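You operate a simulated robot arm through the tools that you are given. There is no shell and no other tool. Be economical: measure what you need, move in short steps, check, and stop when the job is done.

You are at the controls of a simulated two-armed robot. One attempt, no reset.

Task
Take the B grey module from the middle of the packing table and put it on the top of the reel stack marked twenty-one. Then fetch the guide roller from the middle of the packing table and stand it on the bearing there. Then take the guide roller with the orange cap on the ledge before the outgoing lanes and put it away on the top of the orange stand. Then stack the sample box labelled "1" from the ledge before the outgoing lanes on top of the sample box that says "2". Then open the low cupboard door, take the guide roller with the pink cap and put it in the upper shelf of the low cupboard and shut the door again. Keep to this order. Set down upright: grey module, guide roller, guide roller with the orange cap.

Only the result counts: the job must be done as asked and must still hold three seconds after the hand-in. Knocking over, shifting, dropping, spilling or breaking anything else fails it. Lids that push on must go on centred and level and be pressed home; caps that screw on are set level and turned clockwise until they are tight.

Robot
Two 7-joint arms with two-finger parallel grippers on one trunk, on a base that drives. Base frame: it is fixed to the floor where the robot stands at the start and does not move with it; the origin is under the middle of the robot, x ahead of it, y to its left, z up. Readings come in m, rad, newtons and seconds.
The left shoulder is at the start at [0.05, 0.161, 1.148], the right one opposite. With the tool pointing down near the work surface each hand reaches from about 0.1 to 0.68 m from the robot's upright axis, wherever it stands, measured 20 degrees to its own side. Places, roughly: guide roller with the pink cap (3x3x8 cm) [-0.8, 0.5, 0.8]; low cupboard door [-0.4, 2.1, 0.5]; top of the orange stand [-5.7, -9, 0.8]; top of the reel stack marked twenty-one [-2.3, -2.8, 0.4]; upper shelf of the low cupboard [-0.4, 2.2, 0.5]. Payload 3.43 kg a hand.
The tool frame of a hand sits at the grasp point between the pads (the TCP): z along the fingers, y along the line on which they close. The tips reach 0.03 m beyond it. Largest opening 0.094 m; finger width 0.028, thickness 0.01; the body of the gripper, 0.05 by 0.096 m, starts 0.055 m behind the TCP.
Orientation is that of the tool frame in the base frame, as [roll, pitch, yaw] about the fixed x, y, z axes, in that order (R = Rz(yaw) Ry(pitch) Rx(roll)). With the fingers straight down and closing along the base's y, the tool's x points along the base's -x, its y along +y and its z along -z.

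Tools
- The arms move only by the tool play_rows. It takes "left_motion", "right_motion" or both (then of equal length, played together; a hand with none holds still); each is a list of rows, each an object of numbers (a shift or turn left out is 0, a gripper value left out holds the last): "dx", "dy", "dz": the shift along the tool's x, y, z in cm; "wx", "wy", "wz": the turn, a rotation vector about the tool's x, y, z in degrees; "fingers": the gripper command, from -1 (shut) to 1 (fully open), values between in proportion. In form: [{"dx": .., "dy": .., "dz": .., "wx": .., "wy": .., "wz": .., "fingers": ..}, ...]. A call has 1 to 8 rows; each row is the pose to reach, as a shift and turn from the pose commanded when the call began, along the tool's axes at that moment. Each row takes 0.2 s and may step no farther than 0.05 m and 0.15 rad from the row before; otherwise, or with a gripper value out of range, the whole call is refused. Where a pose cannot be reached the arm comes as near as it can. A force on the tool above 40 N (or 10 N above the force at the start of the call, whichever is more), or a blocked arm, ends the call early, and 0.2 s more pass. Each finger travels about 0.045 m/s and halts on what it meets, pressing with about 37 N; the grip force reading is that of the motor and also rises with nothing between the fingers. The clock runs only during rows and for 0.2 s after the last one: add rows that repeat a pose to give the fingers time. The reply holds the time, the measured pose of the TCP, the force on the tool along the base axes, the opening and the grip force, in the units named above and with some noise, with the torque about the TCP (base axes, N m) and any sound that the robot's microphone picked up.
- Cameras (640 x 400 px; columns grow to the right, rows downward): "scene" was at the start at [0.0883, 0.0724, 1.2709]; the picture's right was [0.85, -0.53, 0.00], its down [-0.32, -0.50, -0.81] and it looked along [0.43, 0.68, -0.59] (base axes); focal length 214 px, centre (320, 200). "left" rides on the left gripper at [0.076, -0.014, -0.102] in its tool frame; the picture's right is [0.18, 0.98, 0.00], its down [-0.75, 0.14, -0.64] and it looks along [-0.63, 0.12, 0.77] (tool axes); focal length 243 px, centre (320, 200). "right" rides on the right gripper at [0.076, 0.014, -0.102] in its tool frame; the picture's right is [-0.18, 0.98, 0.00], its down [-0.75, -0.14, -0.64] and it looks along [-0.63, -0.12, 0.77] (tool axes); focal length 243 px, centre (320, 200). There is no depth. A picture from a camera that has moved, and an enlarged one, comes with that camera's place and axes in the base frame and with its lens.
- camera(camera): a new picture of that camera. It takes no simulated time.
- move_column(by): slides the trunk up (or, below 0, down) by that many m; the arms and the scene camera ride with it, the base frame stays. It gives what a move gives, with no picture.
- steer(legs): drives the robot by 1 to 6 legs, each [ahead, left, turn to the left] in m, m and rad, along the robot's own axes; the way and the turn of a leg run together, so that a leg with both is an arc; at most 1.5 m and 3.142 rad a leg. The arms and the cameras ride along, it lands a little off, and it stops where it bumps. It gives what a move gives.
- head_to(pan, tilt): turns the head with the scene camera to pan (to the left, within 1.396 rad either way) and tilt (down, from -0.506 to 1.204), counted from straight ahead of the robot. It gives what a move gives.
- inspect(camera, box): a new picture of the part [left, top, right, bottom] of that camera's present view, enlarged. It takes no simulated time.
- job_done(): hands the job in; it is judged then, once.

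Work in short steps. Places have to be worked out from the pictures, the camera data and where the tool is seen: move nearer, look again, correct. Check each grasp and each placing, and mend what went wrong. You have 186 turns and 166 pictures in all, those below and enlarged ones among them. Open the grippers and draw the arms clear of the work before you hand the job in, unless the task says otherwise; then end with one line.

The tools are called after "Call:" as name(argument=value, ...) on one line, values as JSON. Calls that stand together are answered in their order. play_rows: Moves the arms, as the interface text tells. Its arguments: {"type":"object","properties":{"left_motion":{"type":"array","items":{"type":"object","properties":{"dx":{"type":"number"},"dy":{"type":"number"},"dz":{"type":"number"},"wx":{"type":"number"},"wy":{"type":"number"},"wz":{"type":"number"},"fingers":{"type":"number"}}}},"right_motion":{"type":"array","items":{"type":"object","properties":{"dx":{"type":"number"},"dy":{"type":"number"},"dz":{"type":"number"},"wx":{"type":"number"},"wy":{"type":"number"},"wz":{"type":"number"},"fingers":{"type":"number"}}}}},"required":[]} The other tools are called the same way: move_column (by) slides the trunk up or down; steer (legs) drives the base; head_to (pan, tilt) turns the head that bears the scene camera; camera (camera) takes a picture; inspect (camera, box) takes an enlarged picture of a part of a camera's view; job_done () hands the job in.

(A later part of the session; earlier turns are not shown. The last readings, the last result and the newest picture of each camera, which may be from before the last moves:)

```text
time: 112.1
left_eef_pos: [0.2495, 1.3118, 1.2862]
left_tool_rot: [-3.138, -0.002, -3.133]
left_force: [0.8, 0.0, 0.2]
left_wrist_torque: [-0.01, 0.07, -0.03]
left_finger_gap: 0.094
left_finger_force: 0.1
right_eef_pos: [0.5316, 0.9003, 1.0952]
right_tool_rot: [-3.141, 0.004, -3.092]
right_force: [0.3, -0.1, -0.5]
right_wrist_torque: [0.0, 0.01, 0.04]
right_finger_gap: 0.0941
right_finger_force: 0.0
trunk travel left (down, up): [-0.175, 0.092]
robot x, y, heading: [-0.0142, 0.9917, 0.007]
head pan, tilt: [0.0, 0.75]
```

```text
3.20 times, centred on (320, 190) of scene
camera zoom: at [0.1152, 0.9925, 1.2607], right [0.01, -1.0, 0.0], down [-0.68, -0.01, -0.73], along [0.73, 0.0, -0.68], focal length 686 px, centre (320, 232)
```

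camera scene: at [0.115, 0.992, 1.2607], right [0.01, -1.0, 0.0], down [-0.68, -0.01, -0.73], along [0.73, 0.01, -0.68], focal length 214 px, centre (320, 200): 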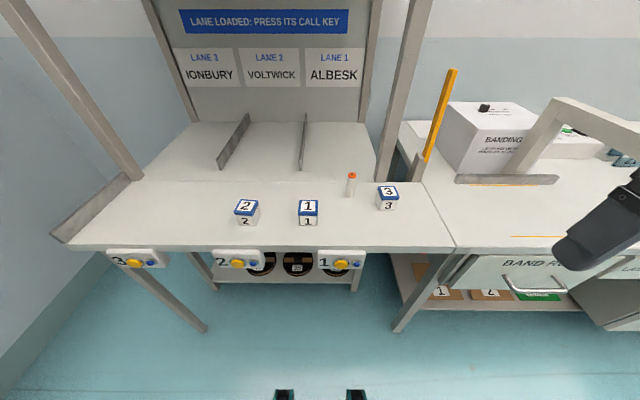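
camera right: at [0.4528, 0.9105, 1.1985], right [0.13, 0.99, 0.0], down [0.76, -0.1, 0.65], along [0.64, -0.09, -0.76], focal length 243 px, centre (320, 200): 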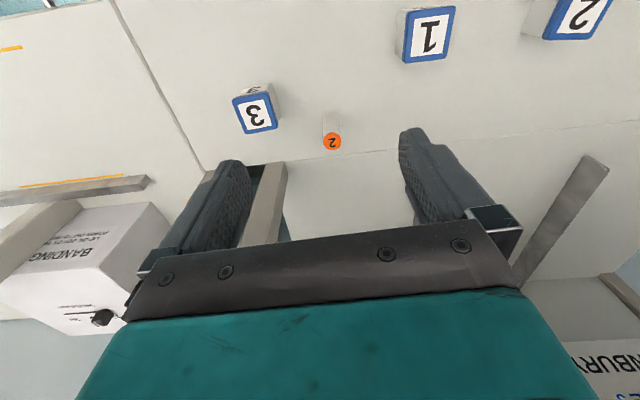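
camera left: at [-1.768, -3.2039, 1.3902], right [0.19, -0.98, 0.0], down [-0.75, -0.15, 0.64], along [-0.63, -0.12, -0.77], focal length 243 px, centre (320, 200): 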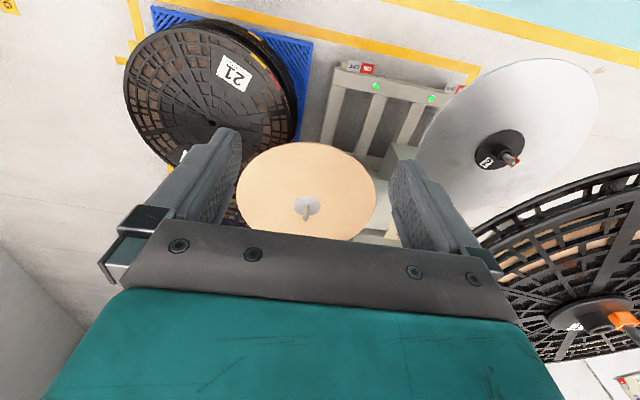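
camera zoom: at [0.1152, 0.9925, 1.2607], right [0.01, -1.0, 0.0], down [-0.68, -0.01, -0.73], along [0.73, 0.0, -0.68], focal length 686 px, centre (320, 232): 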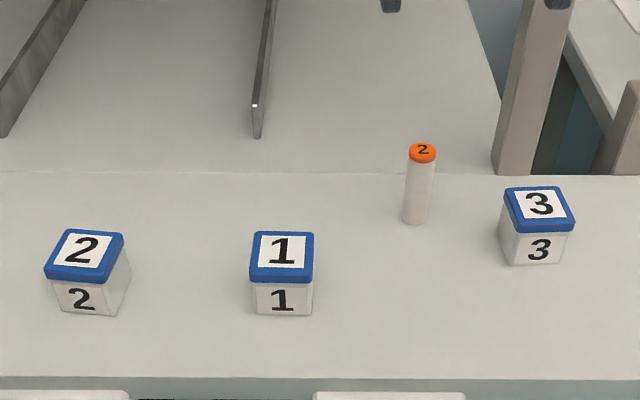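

Orange-cap roller top is at (0.598,0.9045,0.910). I align and descend to z≈0.88.

Call:
play_rows(right_motion=[{"dx": -3.5, "dz": 2}, {"dx": -6.6, "dy": 0.1, "dz": 4}, {"dx": -6.6, "dy": 0.1, "dz": 8}, {"dx": -6.6, "dy": 0.1, "dz": 12}, {"dx": -6.6, "dy": 0.1, "dz": 14.5}, {"dx": -6.6, "dy": 0.1, "dz": 14.5}])

Call:
camera(camera="right")

Call:
inspect(camera="scene", box=[300, 110, 420, 220])

```text
time: 113.5
left_eef_pos: [0.2484, 1.3129, 1.2865]
left_tool_rot: [-3.141, 0.0, -3.133]
left_force: [0.5, 0.0, -0.4]
left_wrist_torque: [0.01, 0.01, 0.03]
left_finger_gap: 0.0939
left_finger_force: 0.1
right_eef_pos: [0.5988, 0.905, 0.9493]
right_tool_rot: [3.141, 0.005, -3.092]
right_force: [-0.3, 1.0, 0.0]
right_wrist_torque: [-0.01, -0.02, 0.02]
right_finger_gap: 0.0942
right_finger_force: 0.1
trunk travel left (down, up): [-0.175, 0.092]
robot x, y, heading: [-0.0103, 0.9928, 0.008]
head pan, tilt: [0.0, 0.75]
```

```text
101 pictures are left
camera right: at [0.5204, 0.9155, 1.0517], right [0.14, 0.99, 0.0], down [0.76, -0.1, 0.65], along [0.64, -0.09, -0.76], focal length 243 px, centre (320, 200)
```

right: 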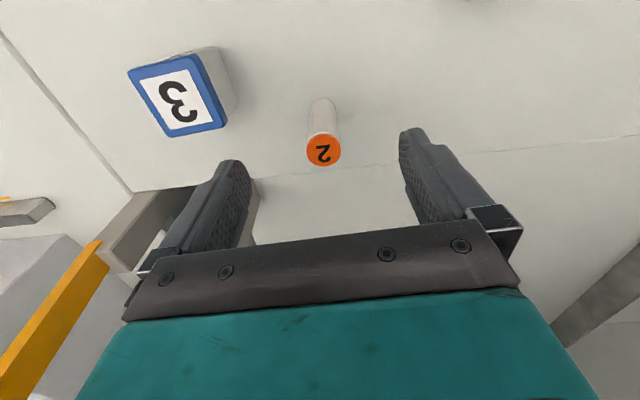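

```text
3.64 times, centred on (360, 165) of scene
camera zoom: at [0.1149, 0.9919, 1.2607], right [0.01, -1.0, 0.0], down [-0.68, 0.0, -0.73], along [0.73, 0.01, -0.68], focal length 780 px, centre (174, 327)
```

zoom: 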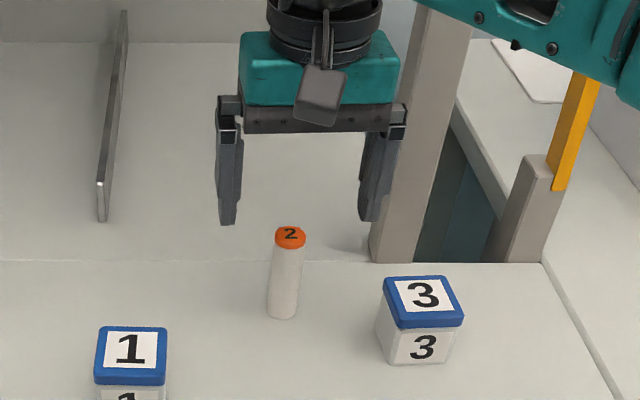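

Aligned. I narrow the fingers a little (box 3 is nearby), descend and close.

Call:
play_rows(right_motion=[{"fingers": 0.5}, {"dz": 2, "fingers": 0.5}, {"dz": 4.5}, {"dz": 6.7}, {"dz": 6.7}])

Call:
camera(camera="right")

Call:
play_rows(right_motion=[{"fingers": -1}, {"fingers": -1}, {"fingers": -1}, {"fingers": -1}, {"fingers": -1}])

Call:
camera(camera="right")

```text
time: 114.7
left_eef_pos: [0.2478, 1.3117, 1.2873]
left_tool_rot: [-3.14, 0.0, -3.132]
left_force: [-0.1, 0.2, 0.3]
left_wrist_torque: [0.02, 0.05, -0.03]
left_finger_gap: 0.0941
left_finger_force: 0.0
right_eef_pos: [0.5977, 0.9049, 0.8835]
right_tool_rot: [-3.141, 0.003, -3.093]
right_force: [0.4, 0.8, -0.5]
right_wrist_torque: [-0.01, 0.03, 0.02]
right_finger_gap: 0.0702
right_finger_force: 0.1
trunk travel left (down, up): [-0.175, 0.092]
robot x, y, heading: [-0.0106, 0.9921, 0.008]
head pan, tilt: [0.0, 0.75]
```

```text
99 pictures are left
camera right: at [0.5201, 0.9168, 0.9858], right [0.14, 0.99, 0.0], down [0.76, -0.1, 0.65], along [0.64, -0.09, -0.76], focal length 243 px, centre (320, 200)
```

right: 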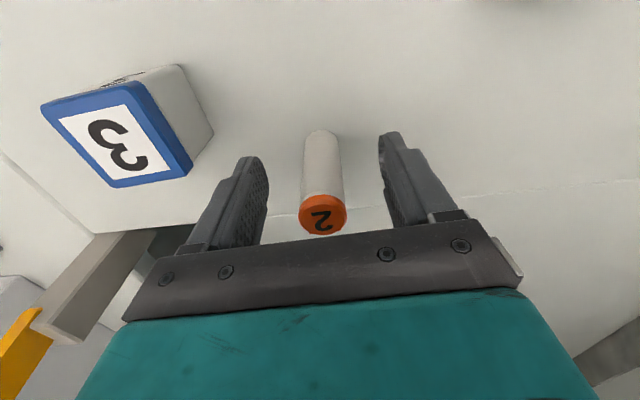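

```text
time: 115.9
left_eef_pos: [0.2484, 1.3117, 1.2879]
left_tool_rot: [-3.142, 0.0, -3.132]
left_force: [0.4, 0.2, 0.4]
left_wrist_torque: [0.03, 0.0, -0.05]
left_finger_gap: 0.0941
left_finger_force: 0.0
right_eef_pos: [0.5978, 0.9064, 0.8832]
right_tool_rot: [3.141, 0.006, -3.093]
right_force: [-0.2, 0.0, 0.4]
right_wrist_torque: [0.04, -0.03, -0.03]
right_finger_gap: 0.0266
right_finger_force: 37.4
trunk travel left (down, up): [-0.175, 0.092]
robot x, y, heading: [-0.0092, 0.9942, 0.007]
head pan, tilt: [0.0, 0.75]
```

```text
98 pictures are left
camera right: at [0.5202, 0.9169, 0.9861], right [0.14, 0.99, 0.0], down [0.76, -0.1, 0.65], along [0.64, -0.09, -0.76], focal length 243 px, centre (320, 200)
```

right: 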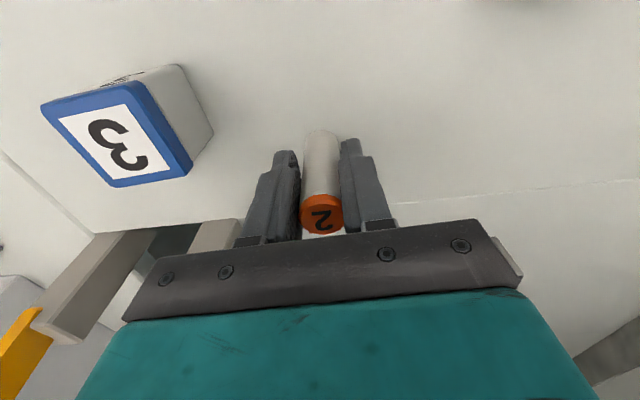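

Gripped (2.66 cm). I lift and retract.

Call:
play_rows(right_motion=[{"dz": -4}, {"dz": -8}, {"dz": -12}, {"dx": 2, "dz": -16}, {"dx": 5, "dz": -19}, {"dx": 9, "dz": -21}, {"dx": 13, "dz": -22}, {"dx": 17, "dy": -2, "dz": -22}])

Call:
play_rows(right_motion=[{"dx": 4, "dy": -2}, {"dx": 8, "dy": -4}, {"dx": 12, "dy": -6}, {"dx": 15, "dy": -9}])

Call:
camera(camera="right")

Call:
steer(legs=[[-0.2, -0.3, 0], [0, 0, -1.5]])

Call:
head_to(pan=-0.5, tilt=0.2)

Call:
camera(camera="scene")

```text
time: 117.7
left_eef_pos: [0.2485, 1.3101, 1.2873]
left_tool_rot: [-3.141, 0.0, -3.134]
left_force: [-0.1, -0.5, 0.1]
left_wrist_torque: [0.0, 0.02, -0.04]
left_finger_gap: 0.0938
left_finger_force: 0.0
right_eef_pos: [0.4266, 0.8761, 1.1008]
right_tool_rot: [3.139, 0.006, -3.092]
right_force: [0.4, -0.4, -0.4]
right_wrist_torque: [-0.01, 0.02, -0.02]
right_finger_gap: 0.027
right_finger_force: 37.3
trunk travel left (down, up): [-0.175, 0.092]
robot x, y, heading: [-0.0112, 0.9913, 0.002]
head pan, tilt: [0.0, 0.75]
```

```text
time: 118.7
left_eef_pos: [0.2474, 1.3107, 1.2879]
left_tool_rot: [-3.141, 0.001, -3.134]
left_force: [-0.1, 0.0, 0.0]
left_wrist_torque: [0.02, 0.02, 0.0]
left_finger_gap: 0.0942
left_finger_force: 0.0
right_eef_pos: [0.2794, 0.7782, 1.0995]
right_tool_rot: [3.141, 0.004, -3.094]
right_force: [0.6, -0.3, -0.2]
right_wrist_torque: [-0.01, -0.02, -0.01]
right_finger_gap: 0.0268
right_finger_force: 37.0
trunk travel left (down, up): [-0.175, 0.092]
robot x, y, heading: [-0.0085, 0.9893, 0.011]
head pan, tilt: [0.0, 0.75]
```

```text
97 pictures are left
camera right: at [0.2015, 0.7892, 1.2025], right [0.14, 0.99, 0.0], down [0.76, -0.1, 0.65], along [0.64, -0.09, -0.76], focal length 243 px, centre (320, 200)
```

right: 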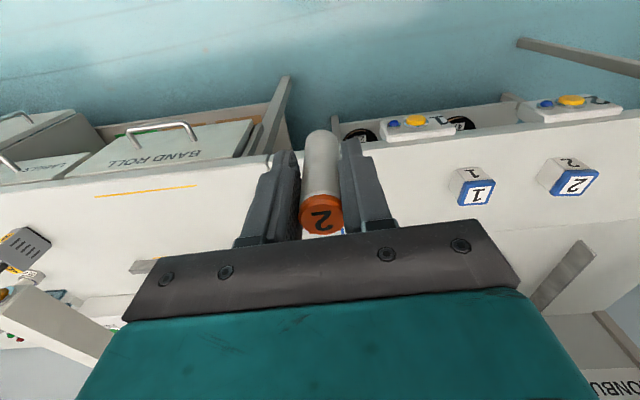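

```text
time: 124.7
left_eef_pos: [0.1312, 0.4601, 1.2869]
left_tool_rot: [-3.141, 0.0, 1.651]
left_force: [0.0, -0.5, 0.4]
left_wrist_torque: [-0.03, 0.0, 0.02]
left_finger_gap: 0.0942
left_finger_force: 0.1
right_eef_pos: [-0.3969, 0.3901, 1.0999]
right_tool_rot: [3.14, 0.006, 1.692]
right_force: [0.2, 0.3, -0.8]
right_wrist_torque: [-0.01, 0.05, 0.01]
right_finger_gap: 0.0262
right_finger_force: 37.6
trunk travel left (down, up): [-0.175, 0.092]
robot x, y, heading: [-0.2077, 0.6959, -1.496]
head pan, tilt: [0.0, 0.75]
```

```text
time: 125.7
left_eef_pos: [0.1327, 0.4596, 1.2865]
left_tool_rot: [-3.141, 0.001, 1.651]
left_force: [-0.2, -0.2, -0.7]
left_wrist_torque: [-0.02, -0.03, 0.03]
left_finger_gap: 0.0939
left_finger_force: 0.0
right_eef_pos: [-0.3965, 0.3896, 1.1002]
right_tool_rot: [-3.14, 0.005, 1.691]
right_force: [0.2, -0.1, 0.3]
right_wrist_torque: [0.02, 0.02, 0.01]
right_finger_gap: 0.0264
right_finger_force: 36.7
trunk travel left (down, up): [-0.175, 0.092]
robot x, y, heading: [-0.203, 0.6905, -1.494]
head pan, tilt: [-0.499, 0.201]
```

```text
96 pictures are left
camera scene: at [-0.238, 0.5676, 1.3103], right [-0.91, 0.41, 0.0], down [0.08, 0.18, -0.98], along [-0.4, -0.89, -0.2], focal length 214 px, centre (320, 200)
```

scene: 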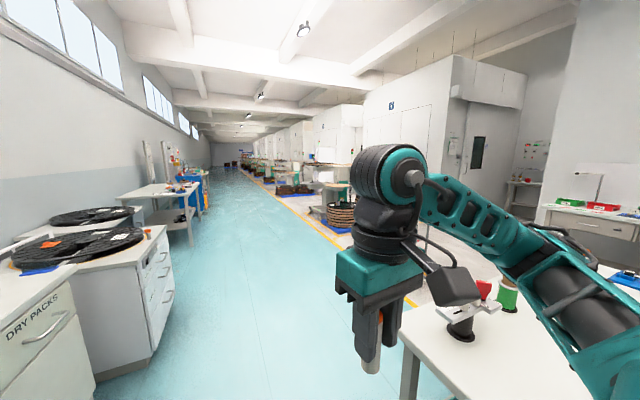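

Holding the roller. The orange stand lies far down the aisle, (-5.7,-9). I drive along the aisle in stages.

Call:
steer(legs=[[0.75, 0.0, -0.077], [1.2, -0.5, 0], [1.4, -0.2, 0], [1.5, 0, 0], [1.2, 0, 0]])

Call:
camera(camera="scene")

```text
time: 155.1
left_eef_pos: [-0.5744, -5.591, 1.2872]
left_tool_rot: [3.141, 0.001, 1.572]
left_force: [0.3, -0.1, -0.2]
left_wrist_torque: [0.04, 0.0, 0.0]
left_finger_gap: 0.0939
left_finger_force: 0.1
right_eef_pos: [-1.1077, -5.6184, 1.099]
right_tool_rot: [3.141, 0.006, 1.61]
right_force: [-0.5, 0.9, -0.2]
right_wrist_torque: [-0.02, -0.01, 0.0]
right_finger_gap: 0.0231
right_finger_force: 36.4
trunk travel left (down, up): [-0.175, 0.092]
robot x, y, heading: [-0.8919, -5.3306, -1.575]
head pan, tilt: [-0.499, 0.201]
```

```text
95 pictures are left
camera scene: at [-0.9349, -5.4529, 1.3103], right [-0.88, 0.48, 0.0], down [0.1, 0.18, -0.98], along [-0.47, -0.86, -0.2], focal length 214 px, centre (320, 200)
```

scene: 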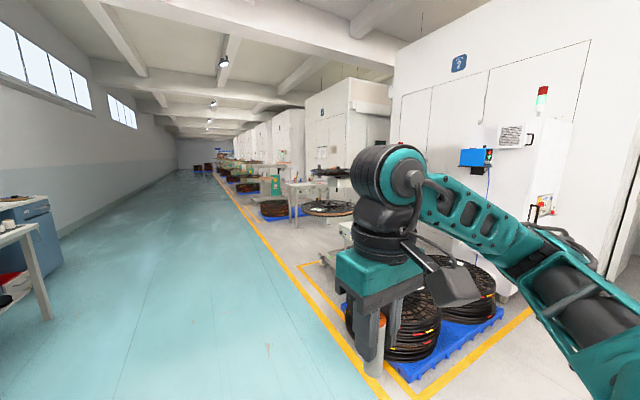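

The finger gap shrank a bit; I check the grip.

Call:
camera(camera="right")

Call:
inspect(camera="scene", box=[300, 230, 440, 390])

```text
94 pictures are left
camera right: at [-1.0966, -5.5407, 1.2025], right [0.99, -0.14, 0.0], down [-0.11, -0.76, 0.65], along [-0.09, -0.64, -0.76], focal length 243 px, centre (320, 200)
```

right: 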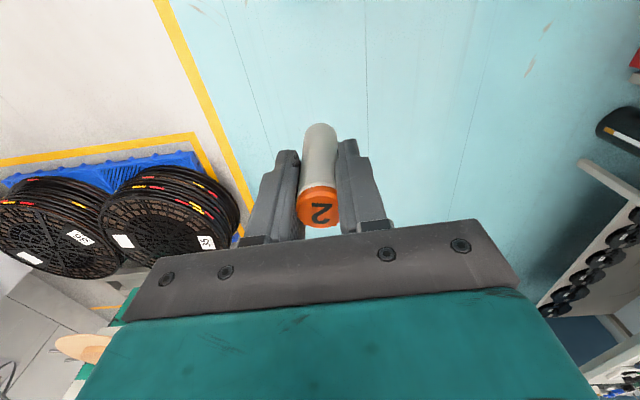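

```text
2.50 times, centred on (370, 310) of scene
camera zoom: at [-0.9349, -5.4529, 1.3103], right [-0.88, 0.48, 0.0], down [0.1, 0.18, -0.98], along [-0.47, -0.86, -0.2], focal length 536 px, centre (195, -75)
```

zoom: 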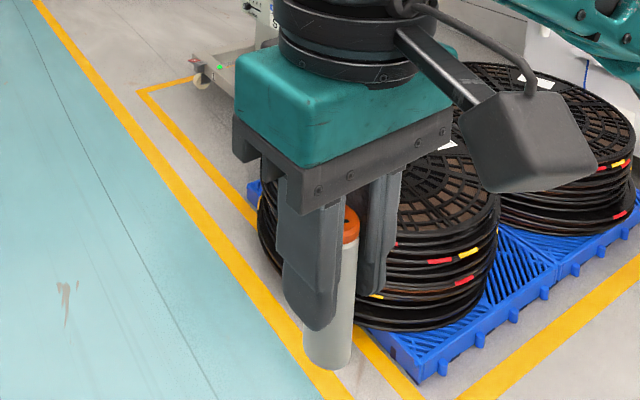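

I look closely at the roller in the grip.

Call:
inspect(camera="right", box=[230, 100, 410, 250])

```text
2.67 times, centred on (320, 175) of right
camera zoom: at [-1.0966, -5.5407, 1.2025], right [0.99, -0.14, 0.0], down [-0.11, -0.76, 0.65], along [-0.09, -0.64, -0.76], focal length 647 px, centre (320, 267)
```

zoom: 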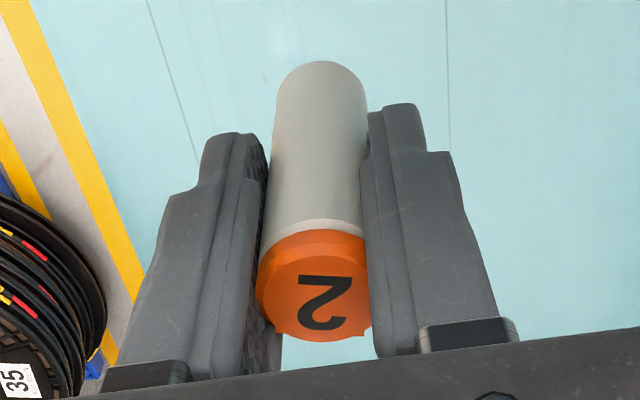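

I read the gap again with a null move.

Call:
play_rows(right_motion=[{"dz": 0, "fingers": -1}, {"dz": 0}])

```text
time: 155.7
left_eef_pos: [-0.5741, -5.5907, 1.2861]
left_tool_rot: [-3.14, 0.0, 1.571]
left_force: [-0.2, -0.2, 0.2]
left_wrist_torque: [0.02, -0.02, -0.05]
left_finger_gap: 0.0938
left_finger_force: 0.1
right_eef_pos: [-1.1059, -5.6168, 1.0998]
right_tool_rot: [-3.141, 0.006, 1.61]
right_force: [0.0, -0.3, -0.3]
right_wrist_torque: [-0.01, -0.03, 0.03]
right_finger_gap: 0.0235
right_finger_force: 37.2
trunk travel left (down, up): [-0.175, 0.092]
robot x, y, heading: [-0.8904, -5.3282, -1.576]
head pan, tilt: [-0.499, 0.201]
```

Gap is stable at 2.35 cm. I drive on to about y=-7.8 and look to the right for the orange stand.

Call:
steer(legs=[[1.2, 0, 0], [1.2, 0, 0]])

Call:
head_to(pan=-1.25, tilt=0.25)

Call:
camera(camera="scene")

Call:
camera(camera="right")

```text
time: 167.5
left_eef_pos: [-0.5791, -8.0042, 1.2863]
left_tool_rot: [-3.141, -0.002, 1.573]
left_force: [-0.4, -0.5, 0.1]
left_wrist_torque: [0.0, -0.01, 0.02]
left_finger_gap: 0.0939
left_finger_force: 0.0
right_eef_pos: [-1.1112, -8.0314, 1.0985]
right_tool_rot: [-3.141, 0.005, 1.613]
right_force: [-0.5, 0.5, -0.9]
right_wrist_torque: [0.03, 0.02, -0.01]
right_finger_gap: 0.0231
right_finger_force: 36.6
trunk travel left (down, up): [-0.175, 0.092]
robot x, y, heading: [-0.8979, -7.7438, -1.563]
head pan, tilt: [-0.499, 0.201]
```

```text
time: 168.6
left_eef_pos: [-0.5802, -8.0047, 1.287]
left_tool_rot: [3.141, 0.002, 1.573]
left_force: [0.4, -0.8, 0.0]
left_wrist_torque: [-0.02, 0.0, -0.01]
left_finger_gap: 0.0941
left_finger_force: 0.1
right_eef_pos: [-1.1113, -8.0313, 1.1001]
right_tool_rot: [3.141, 0.006, 1.614]
right_force: [0.2, 0.2, -0.3]
right_wrist_torque: [-0.03, -0.04, 0.02]
right_finger_gap: 0.0234
right_finger_force: 36.9
trunk travel left (down, up): [-0.175, 0.092]
robot x, y, heading: [-0.8929, -7.7443, -1.572]
head pan, tilt: [-1.25, 0.25]
```

```text
91 pictures are left
camera scene: at [-0.9836, -7.8144, 1.3058], right [-0.32, 0.95, 0.0], down [0.23, 0.08, -0.97], along [-0.92, -0.31, -0.25], focal length 214 px, centre (320, 200)
```

scene: 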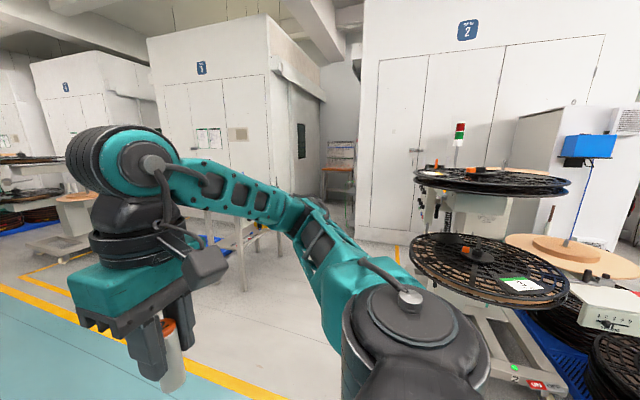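

```text
90 pictures are left
camera right: at [-1.1011, -7.9548, 1.2026], right [0.99, -0.14, 0.0], down [-0.11, -0.76, 0.65], along [-0.09, -0.64, -0.76], focal length 243 px, centre (320, 200)
```

right: 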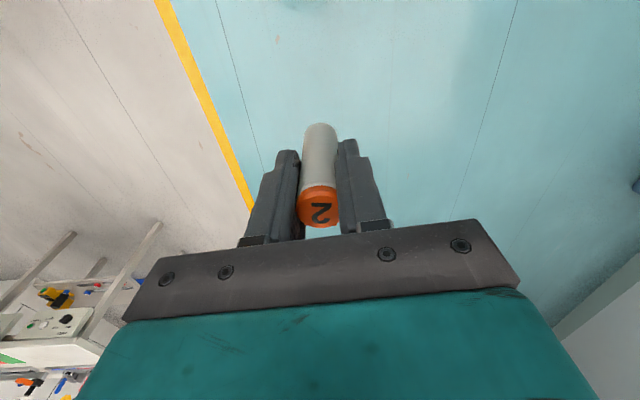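

The orange-topped stand shows in the cross passage at (338,165). Enlarging.

Call:
inspect(camera="scene", box=[180, 110, 420, 300])

```text
2.11 times, centred on (300, 205) of scene
camera zoom: at [-0.9836, -7.8144, 1.3058], right [-0.32, 0.95, 0.0], down [0.23, 0.08, -0.97], along [-0.92, -0.31, -0.25], focal length 452 px, centre (362, 190)
```

zoom: 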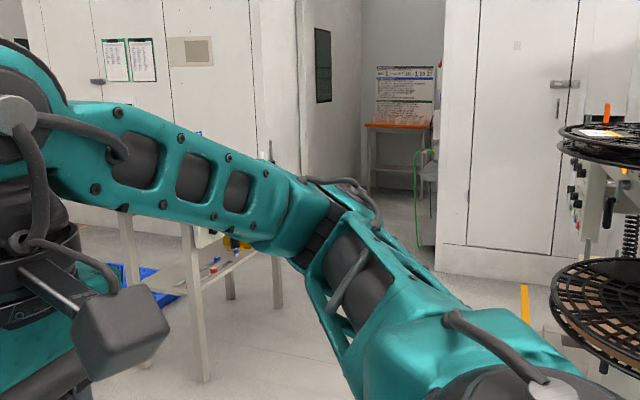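

Stand at the end of the passage; a tool table edge at y≈-9.03 and a reel near (-1.8,-7.5). I go to y≈-8.45 and turn to face -x, then look.

Call:
steer(legs=[[0.7, 0, 0], [0, 0, -1.57]])

Call:
head_to(pan=0.15, tilt=0.3)

Call:
camera(camera="scene")

```text
time: 176.3
left_eef_pos: [-1.1487, -8.7817, 1.2866]
left_tool_rot: [3.141, 0.0, 0.017]
left_force: [-0.5, -0.8, -0.1]
left_wrist_torque: [0.0, -0.04, -0.04]
left_finger_gap: 0.0939
left_finger_force: 0.0
right_eef_pos: [-1.1861, -8.2489, 1.0994]
right_tool_rot: [3.141, 0.006, 0.058]
right_force: [-0.1, -0.6, -0.4]
right_wrist_torque: [0.0, 0.01, -0.02]
right_finger_gap: 0.0236
right_finger_force: 36.9
trunk travel left (down, up): [-0.175, 0.092]
robot x, y, heading: [-0.8942, -8.4596, -3.124]
head pan, tilt: [-1.25, 0.25]
```

```text
time: 177.9
left_eef_pos: [-1.1503, -8.7808, 1.2864]
left_tool_rot: [-3.141, 0.0, 0.017]
left_force: [-0.4, -0.2, -0.4]
left_wrist_torque: [0.03, 0.0, -0.01]
left_finger_gap: 0.094
left_finger_force: 0.1
right_eef_pos: [-1.1862, -8.2488, 1.0998]
right_tool_rot: [3.14, 0.006, 0.058]
right_force: [0.2, 0.5, -0.1]
right_wrist_torque: [0.02, -0.01, -0.02]
right_finger_gap: 0.0231
right_finger_force: 37.2
trunk travel left (down, up): [-0.175, 0.092]
robot x, y, heading: [-0.8944, -8.4616, -3.127]
head pan, tilt: [0.15, 0.3]
```

```text
88 pictures are left
camera scene: at [-1.0248, -8.477, 1.3011], right [-0.16, 0.99, 0.0], down [0.29, 0.05, -0.96], along [-0.94, -0.16, -0.3], focal length 214 px, centre (320, 200)
```

scene: 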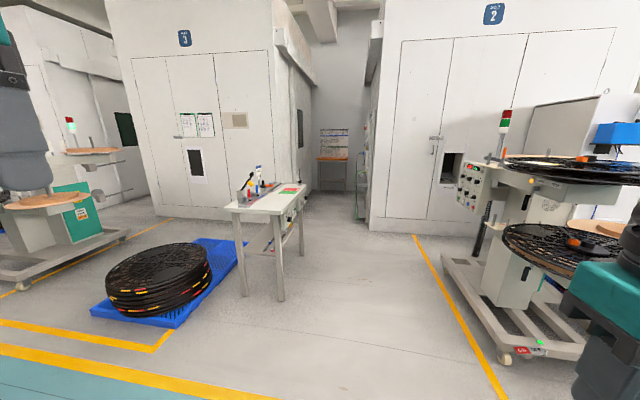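

Path is clear. I drive into the passage centre line (y≈-8.95) up to x≈-4.8.

Call:
steer(legs=[[1.5, 0, 0], [0.95, 0, 0], [0.75, 0.42, 0], [0.6, 0.02, -0.014]])

Call:
head_to(pan=0.0, tilt=0.5)

Call:
camera(camera="scene")

```text
time: 191.7
left_eef_pos: [-3.8362, -8.9069, 1.2932]
left_tool_rot: [3.136, 0.018, -0.022]
left_force: [0.8, -0.4, -0.2]
left_wrist_torque: [-0.02, 0.01, 0.0]
left_finger_gap: 0.0938
left_finger_force: 0.0
right_eef_pos: [-3.8458, -8.3678, 1.0997]
right_tool_rot: [-3.13, 0.044, 0.015]
right_force: [-0.5, 0.6, -0.1]
right_wrist_torque: [-0.02, -0.02, 0.0]
right_finger_gap: 0.0235
right_finger_force: 36.9
trunk travel left (down, up): [-0.175, 0.092]
robot x, y, heading: [-3.5884, -8.6011, 3.125]
head pan, tilt: [0.15, 0.3]
stopped in leg 3: the robot was blocked; the commanded pose is now the measured one
```

```text
time: 192.4
left_eef_pos: [-3.8321, -8.909, 1.2935]
left_tool_rot: [3.134, 0.021, -0.018]
left_force: [0.9, 0.3, 0.5]
left_wrist_torque: [-0.01, 0.02, -0.01]
left_finger_gap: 0.0939
left_finger_force: 0.1
right_eef_pos: [-3.845, -8.3666, 1.0994]
right_tool_rot: [-3.128, 0.047, 0.018]
right_force: [-0.5, 0.2, -1.2]
right_wrist_torque: [0.0, -0.01, 0.01]
right_finger_gap: 0.0236
right_finger_force: 37.2
trunk travel left (down, up): [-0.175, 0.092]
robot x, y, heading: [-3.5859, -8.6015, 3.126]
head pan, tilt: [0.0, 0.499]
```

```text
87 pictures are left
camera scene: at [-3.6968, -8.595, 1.2851], right [0.02, 1.0, -0.01], down [0.46, -0.01, -0.89], along [-0.89, 0.01, -0.46], focal length 214 px, centre (320, 200)
```

scene: 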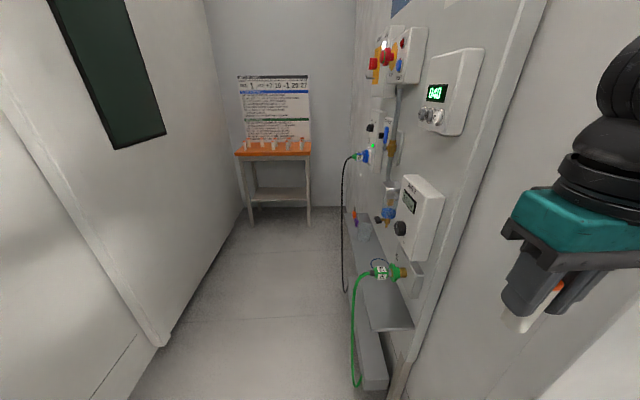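

Blocked: the right arm met the machine's corner. I back off slightly, then tuck the right hand toward the centre and look right.

Call:
steer(legs=[[-0.1, 0.02, 0]])

Call:
head_to(pan=-1.2, tilt=0.5)

Call:
camera(camera="scene")

Call:
camera(camera="right")

```text
time: 193.6
left_eef_pos: [-3.7522, -8.9374, 1.2876]
left_tool_rot: [-3.14, 0.002, -0.013]
left_force: [-0.1, 0.2, 0.6]
left_wrist_torque: [0.02, 0.03, -0.05]
left_finger_gap: 0.0941
left_finger_force: 0.1
right_eef_pos: [-3.7647, -8.3975, 1.0976]
right_tool_rot: [-3.126, 0.023, 0.023]
right_force: [0.4, -0.5, -0.7]
right_wrist_torque: [0.04, -0.02, 0.01]
right_finger_gap: 0.0232
right_finger_force: 36.8
trunk travel left (down, up): [-0.175, 0.092]
robot x, y, heading: [-3.4856, -8.6251, 3.125]
head pan, tilt: [0.0, 0.499]
```

```text
time: 195.0
left_eef_pos: [-3.7517, -8.9376, 1.2874]
left_tool_rot: [-3.142, 0.001, -0.012]
left_force: [0.1, 0.7, -0.7]
left_wrist_torque: [0.0, 0.0, -0.04]
left_finger_gap: 0.094
left_finger_force: 0.0
right_eef_pos: [-3.7642, -8.3973, 1.0971]
right_tool_rot: [-3.126, 0.021, 0.023]
right_force: [-0.6, 0.1, -0.1]
right_wrist_torque: [-0.03, 0.0, 0.02]
right_finger_gap: 0.0231
right_finger_force: 37.6
trunk travel left (down, up): [-0.175, 0.092]
robot x, y, heading: [-3.4842, -8.6258, 3.132]
head pan, tilt: [-1.201, 0.499]
```

```text
86 pictures are left
camera scene: at [-3.5569, -8.5399, 1.2827], right [0.94, 0.35, 0.0], down [0.17, -0.45, -0.88], along [-0.31, 0.82, -0.48], focal length 214 px, centre (320, 200)
```

scene: 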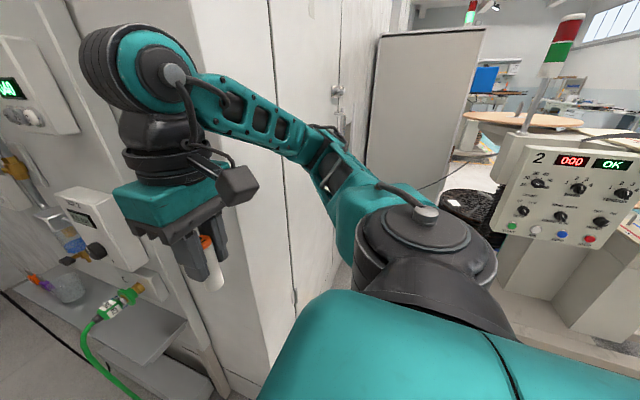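

```text
85 pictures are left
camera right: at [-3.6864, -8.4114, 1.1985], right [-0.16, -0.99, -0.01], down [-0.74, 0.11, 0.66], along [-0.65, 0.11, -0.75], focal length 243 px, centre (320, 200)
```

right: 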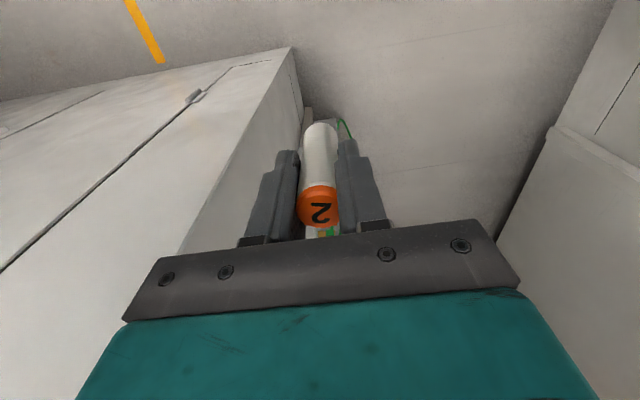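

I tuck the right hand to the robot's centre line, straightening it too.

Call:
play_rows(right_motion=[{"dx": -1, "dy": 4, "wx": -0.4, "wy": -0.6}, {"dx": -2, "dy": 8, "wx": -0.9, "wy": -1.2}, {"dx": -3, "dy": 12, "wx": -0.9, "wy": -1.2}, {"dx": -4, "dy": 16, "wx": -0.9, "wy": -1.2}, {"dx": -5, "dy": 19, "wx": -0.9, "wy": -1.2}, {"dx": -5, "dy": 19, "wx": -0.9, "wy": -1.2}])

Call:
camera(camera="scene")

```text
time: 196.4
left_eef_pos: [-3.7505, -8.9368, 1.2883]
left_tool_rot: [-3.141, 0.001, -0.014]
left_force: [0.6, 0.2, 0.8]
left_wrist_torque: [0.0, -0.01, -0.02]
left_finger_gap: 0.0939
left_finger_force: 0.0
right_eef_pos: [-3.8089, -8.5889, 1.0975]
right_tool_rot: [-3.14, 0.042, 0.023]
right_force: [0.2, 0.1, -0.2]
right_wrist_torque: [-0.01, 0.03, 0.0]
right_finger_gap: 0.0232
right_finger_force: 36.9
trunk travel left (down, up): [-0.175, 0.092]
robot x, y, heading: [-3.4875, -8.6275, 3.123]
head pan, tilt: [-1.201, 0.499]
```

```text
84 pictures are left
camera scene: at [-3.5568, -8.5397, 1.2827], right [0.94, 0.35, 0.0], down [0.17, -0.45, -0.88], along [-0.31, 0.82, -0.48], focal length 214 px, centre (320, 200)
```

scene: 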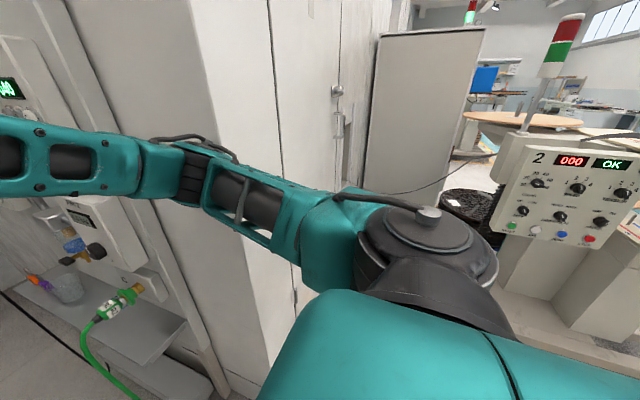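

The elbow sticks out ~0.47 m to the right. I shift left 0.27 m first, then stretch both arms forward so the elbows come in.

Call:
steer(legs=[[0.0, 0.28, 0.015]])

Call:
play_rows(right_motion=[{"dx": -4, "dy": -1, "wy": 1}, {"dx": -8, "dy": -2, "wy": 2.4}, {"dx": -12, "dy": -3, "wy": 2.4}, {"dx": -16, "dy": -4, "wy": 2.4}, {"dx": -20, "dy": -5, "wy": 2.4}, {"dx": -24, "dy": -5, "wy": 2.4}, {"dx": -27, "dy": -5, "wy": 2.4}], left_motion=[{"dx": -4, "dy": -1}, {"dx": -8, "dy": -2}, {"dx": -12, "dy": -4}, {"dx": -16, "dy": -5}, {"dx": -20, "dy": -6}, {"dx": -24, "dy": -7}, {"dx": -27, "dy": -8}])

Call:
head_to(pan=-0.6, tilt=0.5)

Call:
camera(camera="scene")

```text
time: 198.3
left_eef_pos: [-3.7486, -9.2196, 1.2875]
left_tool_rot: [-3.141, 0.002, 0.002]
left_force: [0.4, 0.0, 0.3]
left_wrist_torque: [0.03, -0.01, 0.01]
left_finger_gap: 0.0943
left_finger_force: 0.0
right_eef_pos: [-3.8115, -8.8712, 1.0977]
right_tool_rot: [3.141, 0.043, 0.039]
right_force: [0.3, 0.2, 0.3]
right_wrist_torque: [0.0, 0.02, 0.0]
right_finger_gap: 0.023
right_finger_force: 36.8
trunk travel left (down, up): [-0.175, 0.092]
robot x, y, heading: [-3.4841, -8.9036, -3.142]
head pan, tilt: [-1.201, 0.499]
```

```text
time: 199.9
left_eef_pos: [-3.9794, -9.1616, 1.2587]
left_tool_rot: [-3.139, 0.001, 0.001]
left_force: [0.6, -0.4, -0.3]
left_wrist_torque: [-0.02, 0.0, -0.02]
left_finger_gap: 0.094
left_finger_force: 0.0
left hand out of reach, approached as far as the arm can: row 6, 7
right_eef_pos: [-4.0848, -8.8332, 1.1069]
right_tool_rot: [-3.14, 0.0, 0.042]
right_force: [-0.8, -1.1, -0.9]
right_wrist_torque: [-0.03, -0.05, 0.0]
right_finger_gap: 0.0234
right_finger_force: 37.1
trunk travel left (down, up): [-0.175, 0.092]
robot x, y, heading: [-3.4871, -8.9004, -3.145]
head pan, tilt: [-1.201, 0.499]
```

```text
time: 200.9
left_eef_pos: [-3.9773, -9.1601, 1.2613]
left_tool_rot: [3.142, 0.003, 0.001]
left_force: [-0.1, -0.7, -0.6]
left_wrist_torque: [0.02, 0.01, 0.03]
left_finger_gap: 0.094
left_finger_force: 0.0
right_eef_pos: [-4.0843, -8.8322, 1.1059]
right_tool_rot: [-3.141, -0.001, 0.037]
right_force: [0.1, 0.2, -0.5]
right_wrist_torque: [-0.03, 0.0, -0.04]
right_finger_gap: 0.0233
right_finger_force: 37.0
trunk travel left (down, up): [-0.175, 0.092]
robot x, y, heading: [-3.4914, -8.8991, -3.141]
head pan, tilt: [-0.6, 0.499]
```

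```text
83 pictures are left
camera scene: at [-3.6022, -8.8517, 1.2827], right [0.57, 0.82, 0.0], down [0.39, -0.27, -0.88], along [-0.72, 0.5, -0.48], focal length 214 px, centre (320, 200)
```

scene: 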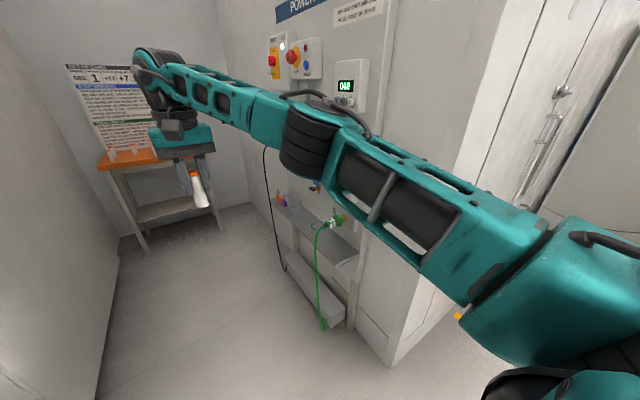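

Right elbow clearance looks OK at y≈-8.90. I check the left arm side before driving in.

Call:
head_to(pan=0.9, tilt=0.5)

Call:
camera(camera="scene")

```text
time: 202.5
left_eef_pos: [-3.9788, -9.1602, 1.2606]
left_tool_rot: [-3.14, 0.003, 0.001]
left_force: [0.4, 0.2, -0.1]
left_wrist_torque: [-0.01, 0.0, 0.01]
left_finger_gap: 0.0939
left_finger_force: 0.0
right_eef_pos: [-4.0841, -8.8323, 1.109]
right_tool_rot: [3.141, 0.001, 0.037]
right_force: [-0.4, 0.1, 1.0]
right_wrist_torque: [0.03, 0.0, 0.02]
right_finger_gap: 0.0236
right_finger_force: 36.9
trunk travel left (down, up): [-0.175, 0.092]
robot x, y, heading: [-3.489, -8.9014, -3.146]
head pan, tilt: [0.901, 0.499]
```

```text
82 pictures are left
camera scene: at [-3.5837, -8.9745, 1.2827], right [-0.78, 0.62, 0.0], down [0.3, 0.38, -0.88], along [-0.55, -0.69, -0.48], focal length 214 px, centre (320, 200)
```

scene: 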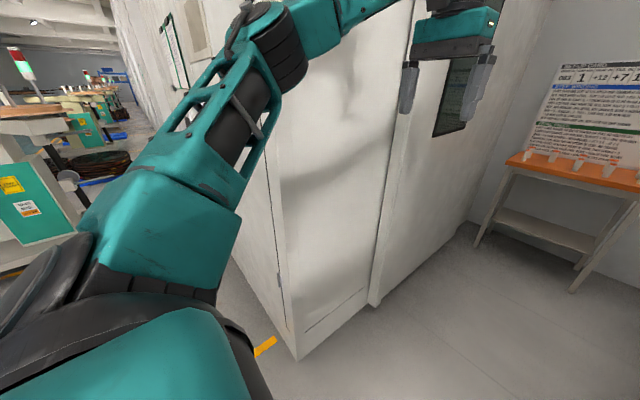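

Left clearance is fine. I drive straight in 1.1 m.

Call:
steer(legs=[[0.6, 0.0, 0.0], [0.5, 0, 0]])

Call:
head_to(pan=0.0, tilt=0.5)

Call:
camera(camera="scene")

```text
time: 208.4
left_eef_pos: [-5.0702, -9.1535, 1.2601]
left_tool_rot: [-3.141, 0.004, -0.006]
left_force: [0.7, 0.5, 0.0]
left_wrist_torque: [0.04, 0.0, 0.0]
left_finger_gap: 0.094
left_finger_force: 0.0
right_eef_pos: [-5.1753, -8.825, 1.1073]
right_tool_rot: [3.141, 0.0, 0.033]
right_force: [0.3, 0.1, -0.9]
right_wrist_torque: [-0.01, -0.03, 0.05]
right_finger_gap: 0.0236
right_finger_force: 36.9
trunk travel left (down, up): [-0.175, 0.092]
robot x, y, heading: [-4.5774, -8.8988, 3.136]
head pan, tilt: [0.901, 0.499]
```

```text
time: 209.6
left_eef_pos: [-5.0707, -9.1548, 1.26]
left_tool_rot: [-3.14, 0.004, -0.004]
left_force: [-0.4, -0.6, 0.9]
left_wrist_torque: [-0.01, -0.01, -0.03]
left_finger_gap: 0.094
left_finger_force: 0.0
right_eef_pos: [-5.1731, -8.8252, 1.1076]
right_tool_rot: [3.141, -0.001, 0.034]
right_force: [-0.5, -0.6, 0.0]
right_wrist_torque: [0.04, -0.01, -0.01]
right_finger_gap: 0.0231
right_finger_force: 36.4
trunk travel left (down, up): [-0.175, 0.092]
robot x, y, heading: [-4.5815, -8.8986, 3.136]
head pan, tilt: [0.0, 0.499]
```

```text
81 pictures are left
camera scene: at [-4.7089, -8.8995, 1.2827], right [0.01, 1.0, 0.0], down [0.48, 0.0, -0.88], along [-0.88, 0.0, -0.48], focal length 214 px, centre (320, 200)
```

scene: 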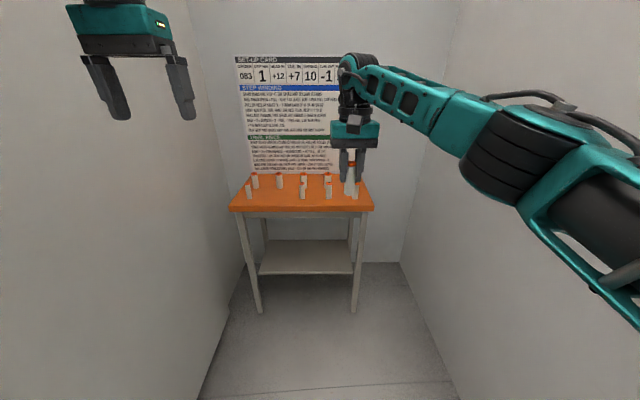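

The stand carries several rollers; enlarging for a free place.

Call:
inspect(camera="scene", box=[220, 150, 390, 230])

Call:
camera(camera="right")

```text
3.76 times, centred on (305, 190) of scene
camera zoom: at [-4.7089, -8.8995, 1.2827], right [0.01, 1.0, 0.0], down [0.48, 0.0, -0.88], along [-0.88, 0.0, -0.48], focal length 807 px, centre (376, 238)
```

zoom: 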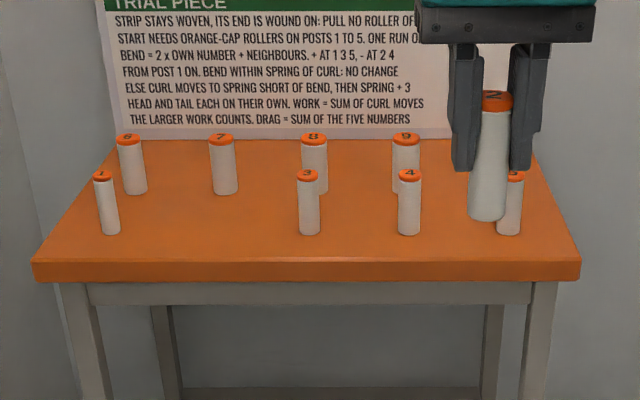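

```text
79 pictures are left
camera right: at [-5.0984, -8.8367, 1.2106], right [-0.15, -0.99, 0.0], down [-0.76, 0.12, 0.64], along [-0.63, 0.1, -0.77], focal length 243 px, centre (320, 200)
```

right: 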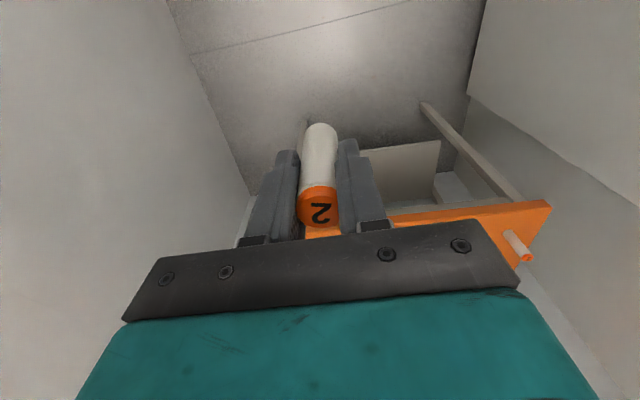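

Slot 2 (front row, second from left) is free, near (-5.66,-9.12,0.77). I drive on 0.57 m.

Call:
steer(legs=[[0.3, 0.02, 0.0], [0.27, 0.02, 0.005]])

Call:
head_to(pan=0.2, tilt=0.85)

Call:
camera(camera="scene")

```text
time: 213.2
left_eef_pos: [-5.631, -9.2021, 1.2592]
left_tool_rot: [-3.14, 0.004, 0.009]
left_force: [-0.4, -0.5, -0.4]
left_wrist_torque: [0.02, 0.02, -0.01]
left_finger_gap: 0.0942
left_finger_force: 0.1
right_eef_pos: [-5.7393, -8.8726, 1.1065]
right_tool_rot: [3.141, 0.001, 0.046]
right_force: [-0.7, 0.8, -0.2]
right_wrist_torque: [-0.04, 0.0, -0.02]
right_finger_gap: 0.0233
right_finger_force: 37.0
trunk travel left (down, up): [-0.175, 0.092]
robot x, y, heading: [-5.1443, -8.9371, -3.137]
head pan, tilt: [0.0, 0.499]
```

```text
time: 214.0
left_eef_pos: [-5.6305, -9.2014, 1.259]
left_tool_rot: [-3.14, 0.003, 0.008]
left_force: [0.2, -0.4, 0.3]
left_wrist_torque: [0.0, 0.02, -0.04]
left_finger_gap: 0.0937
left_finger_force: 0.0
right_eef_pos: [-5.7379, -8.8733, 1.1071]
right_tool_rot: [-3.141, 0.0, 0.047]
right_force: [0.0, -0.3, 0.0]
right_wrist_torque: [-0.01, 0.01, -0.01]
right_finger_gap: 0.0233
right_finger_force: 37.4
trunk travel left (down, up): [-0.175, 0.092]
robot x, y, heading: [-5.1439, -8.9439, -3.133]
head pan, tilt: [0.201, 0.85]
```

```text
78 pictures are left
camera scene: at [-5.2577, -8.957, 1.2528], right [-0.21, 0.98, 0.0], down [0.73, 0.15, -0.66], along [-0.65, -0.14, -0.75], focal length 214 px, centre (320, 200)
```

scene: 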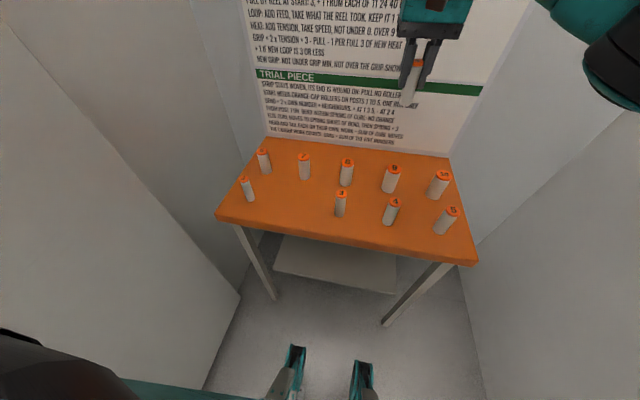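

Slot 2 is at ≈(-5.60,-9.10,0.807). I retract the left hand first, then bring the right hand over the slot.

Call:
play_rows(left_motion=[{"dx": 4, "dy": 1, "dz": -1}, {"dx": 8, "dy": 2, "dz": -2}, {"dx": 12, "dy": 3, "dz": -3}, {"dx": 16, "dy": 4, "dz": -4}, {"dx": 20, "dy": 5, "dz": -5}, {"dx": 24, "dy": 6, "dz": -5}])

Call:
play_rows(right_motion=[{"dx": 2.5, "dy": 4}, {"dx": 5, "dy": 8}, {"dx": 7.5, "dy": 12}, {"dx": 10, "dy": 16}, {"dx": 12, "dy": 20}, {"dx": 12.7, "dy": 23.6}, {"dx": 12.7, "dy": 23.6}])

Call:
camera(camera="scene")

Call:
camera(camera="right")

```text
time: 215.4
left_eef_pos: [-5.387, -9.2593, 1.3109]
left_tool_rot: [-3.14, 0.004, 0.006]
left_force: [-0.8, 0.7, 0.4]
left_wrist_torque: [-0.01, 0.01, 0.02]
left_finger_gap: 0.0938
left_finger_force: 0.0
right_eef_pos: [-5.7394, -8.8732, 1.1089]
right_tool_rot: [-3.141, 0.002, 0.045]
right_force: [-0.2, -0.6, -0.2]
right_wrist_torque: [0.0, -0.04, 0.02]
right_finger_gap: 0.0232
right_finger_force: 37.4
trunk travel left (down, up): [-0.175, 0.092]
robot x, y, heading: [-5.1419, -8.9389, -3.135]
head pan, tilt: [0.201, 0.85]
```

```text
time: 217.0
left_eef_pos: [-5.3879, -9.2595, 1.3098]
left_tool_rot: [-3.138, 0.003, 0.007]
left_force: [1.7, -0.4, -0.2]
left_wrist_torque: [0.0, 0.0, 0.0]
left_finger_gap: 0.094
left_finger_force: 0.0
right_eef_pos: [-5.6055, -9.0969, 1.1102]
right_tool_rot: [3.141, 0.0, 0.046]
right_force: [-0.4, 1.5, -0.6]
right_wrist_torque: [0.0, 0.02, -0.01]
right_finger_gap: 0.0235
right_finger_force: 36.9
right hand out of reach, approached as far as the arm can: row 6, 7
trunk travel left (down, up): [-0.175, 0.092]
robot x, y, heading: [-5.1435, -8.9385, -3.129]
head pan, tilt: [0.201, 0.85]
```

```text
77 pictures are left
camera scene: at [-5.2574, -8.9572, 1.2527], right [-0.21, 0.98, 0.0], down [0.73, 0.16, -0.66], along [-0.65, -0.14, -0.75], focal length 214 px, centre (320, 200)
```

scene: 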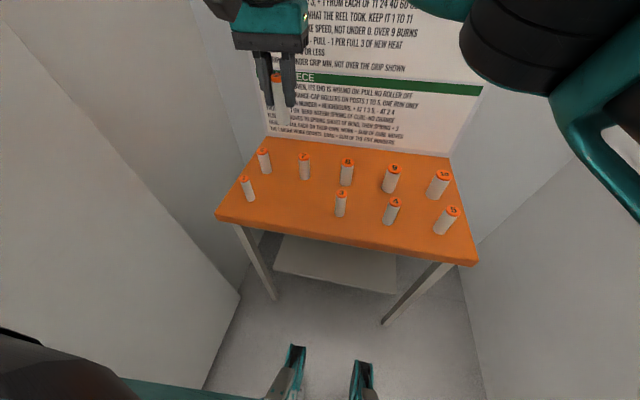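

```text
76 pictures are left
camera right: at [-5.5294, -9.108, 1.2132], right [-0.14, -0.99, 0.0], down [-0.76, 0.11, 0.64], along [-0.64, 0.09, -0.77], focal length 243 px, centre (320, 200)
```

right: 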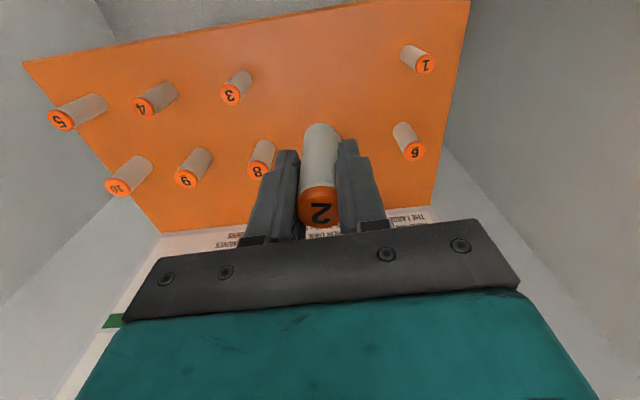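

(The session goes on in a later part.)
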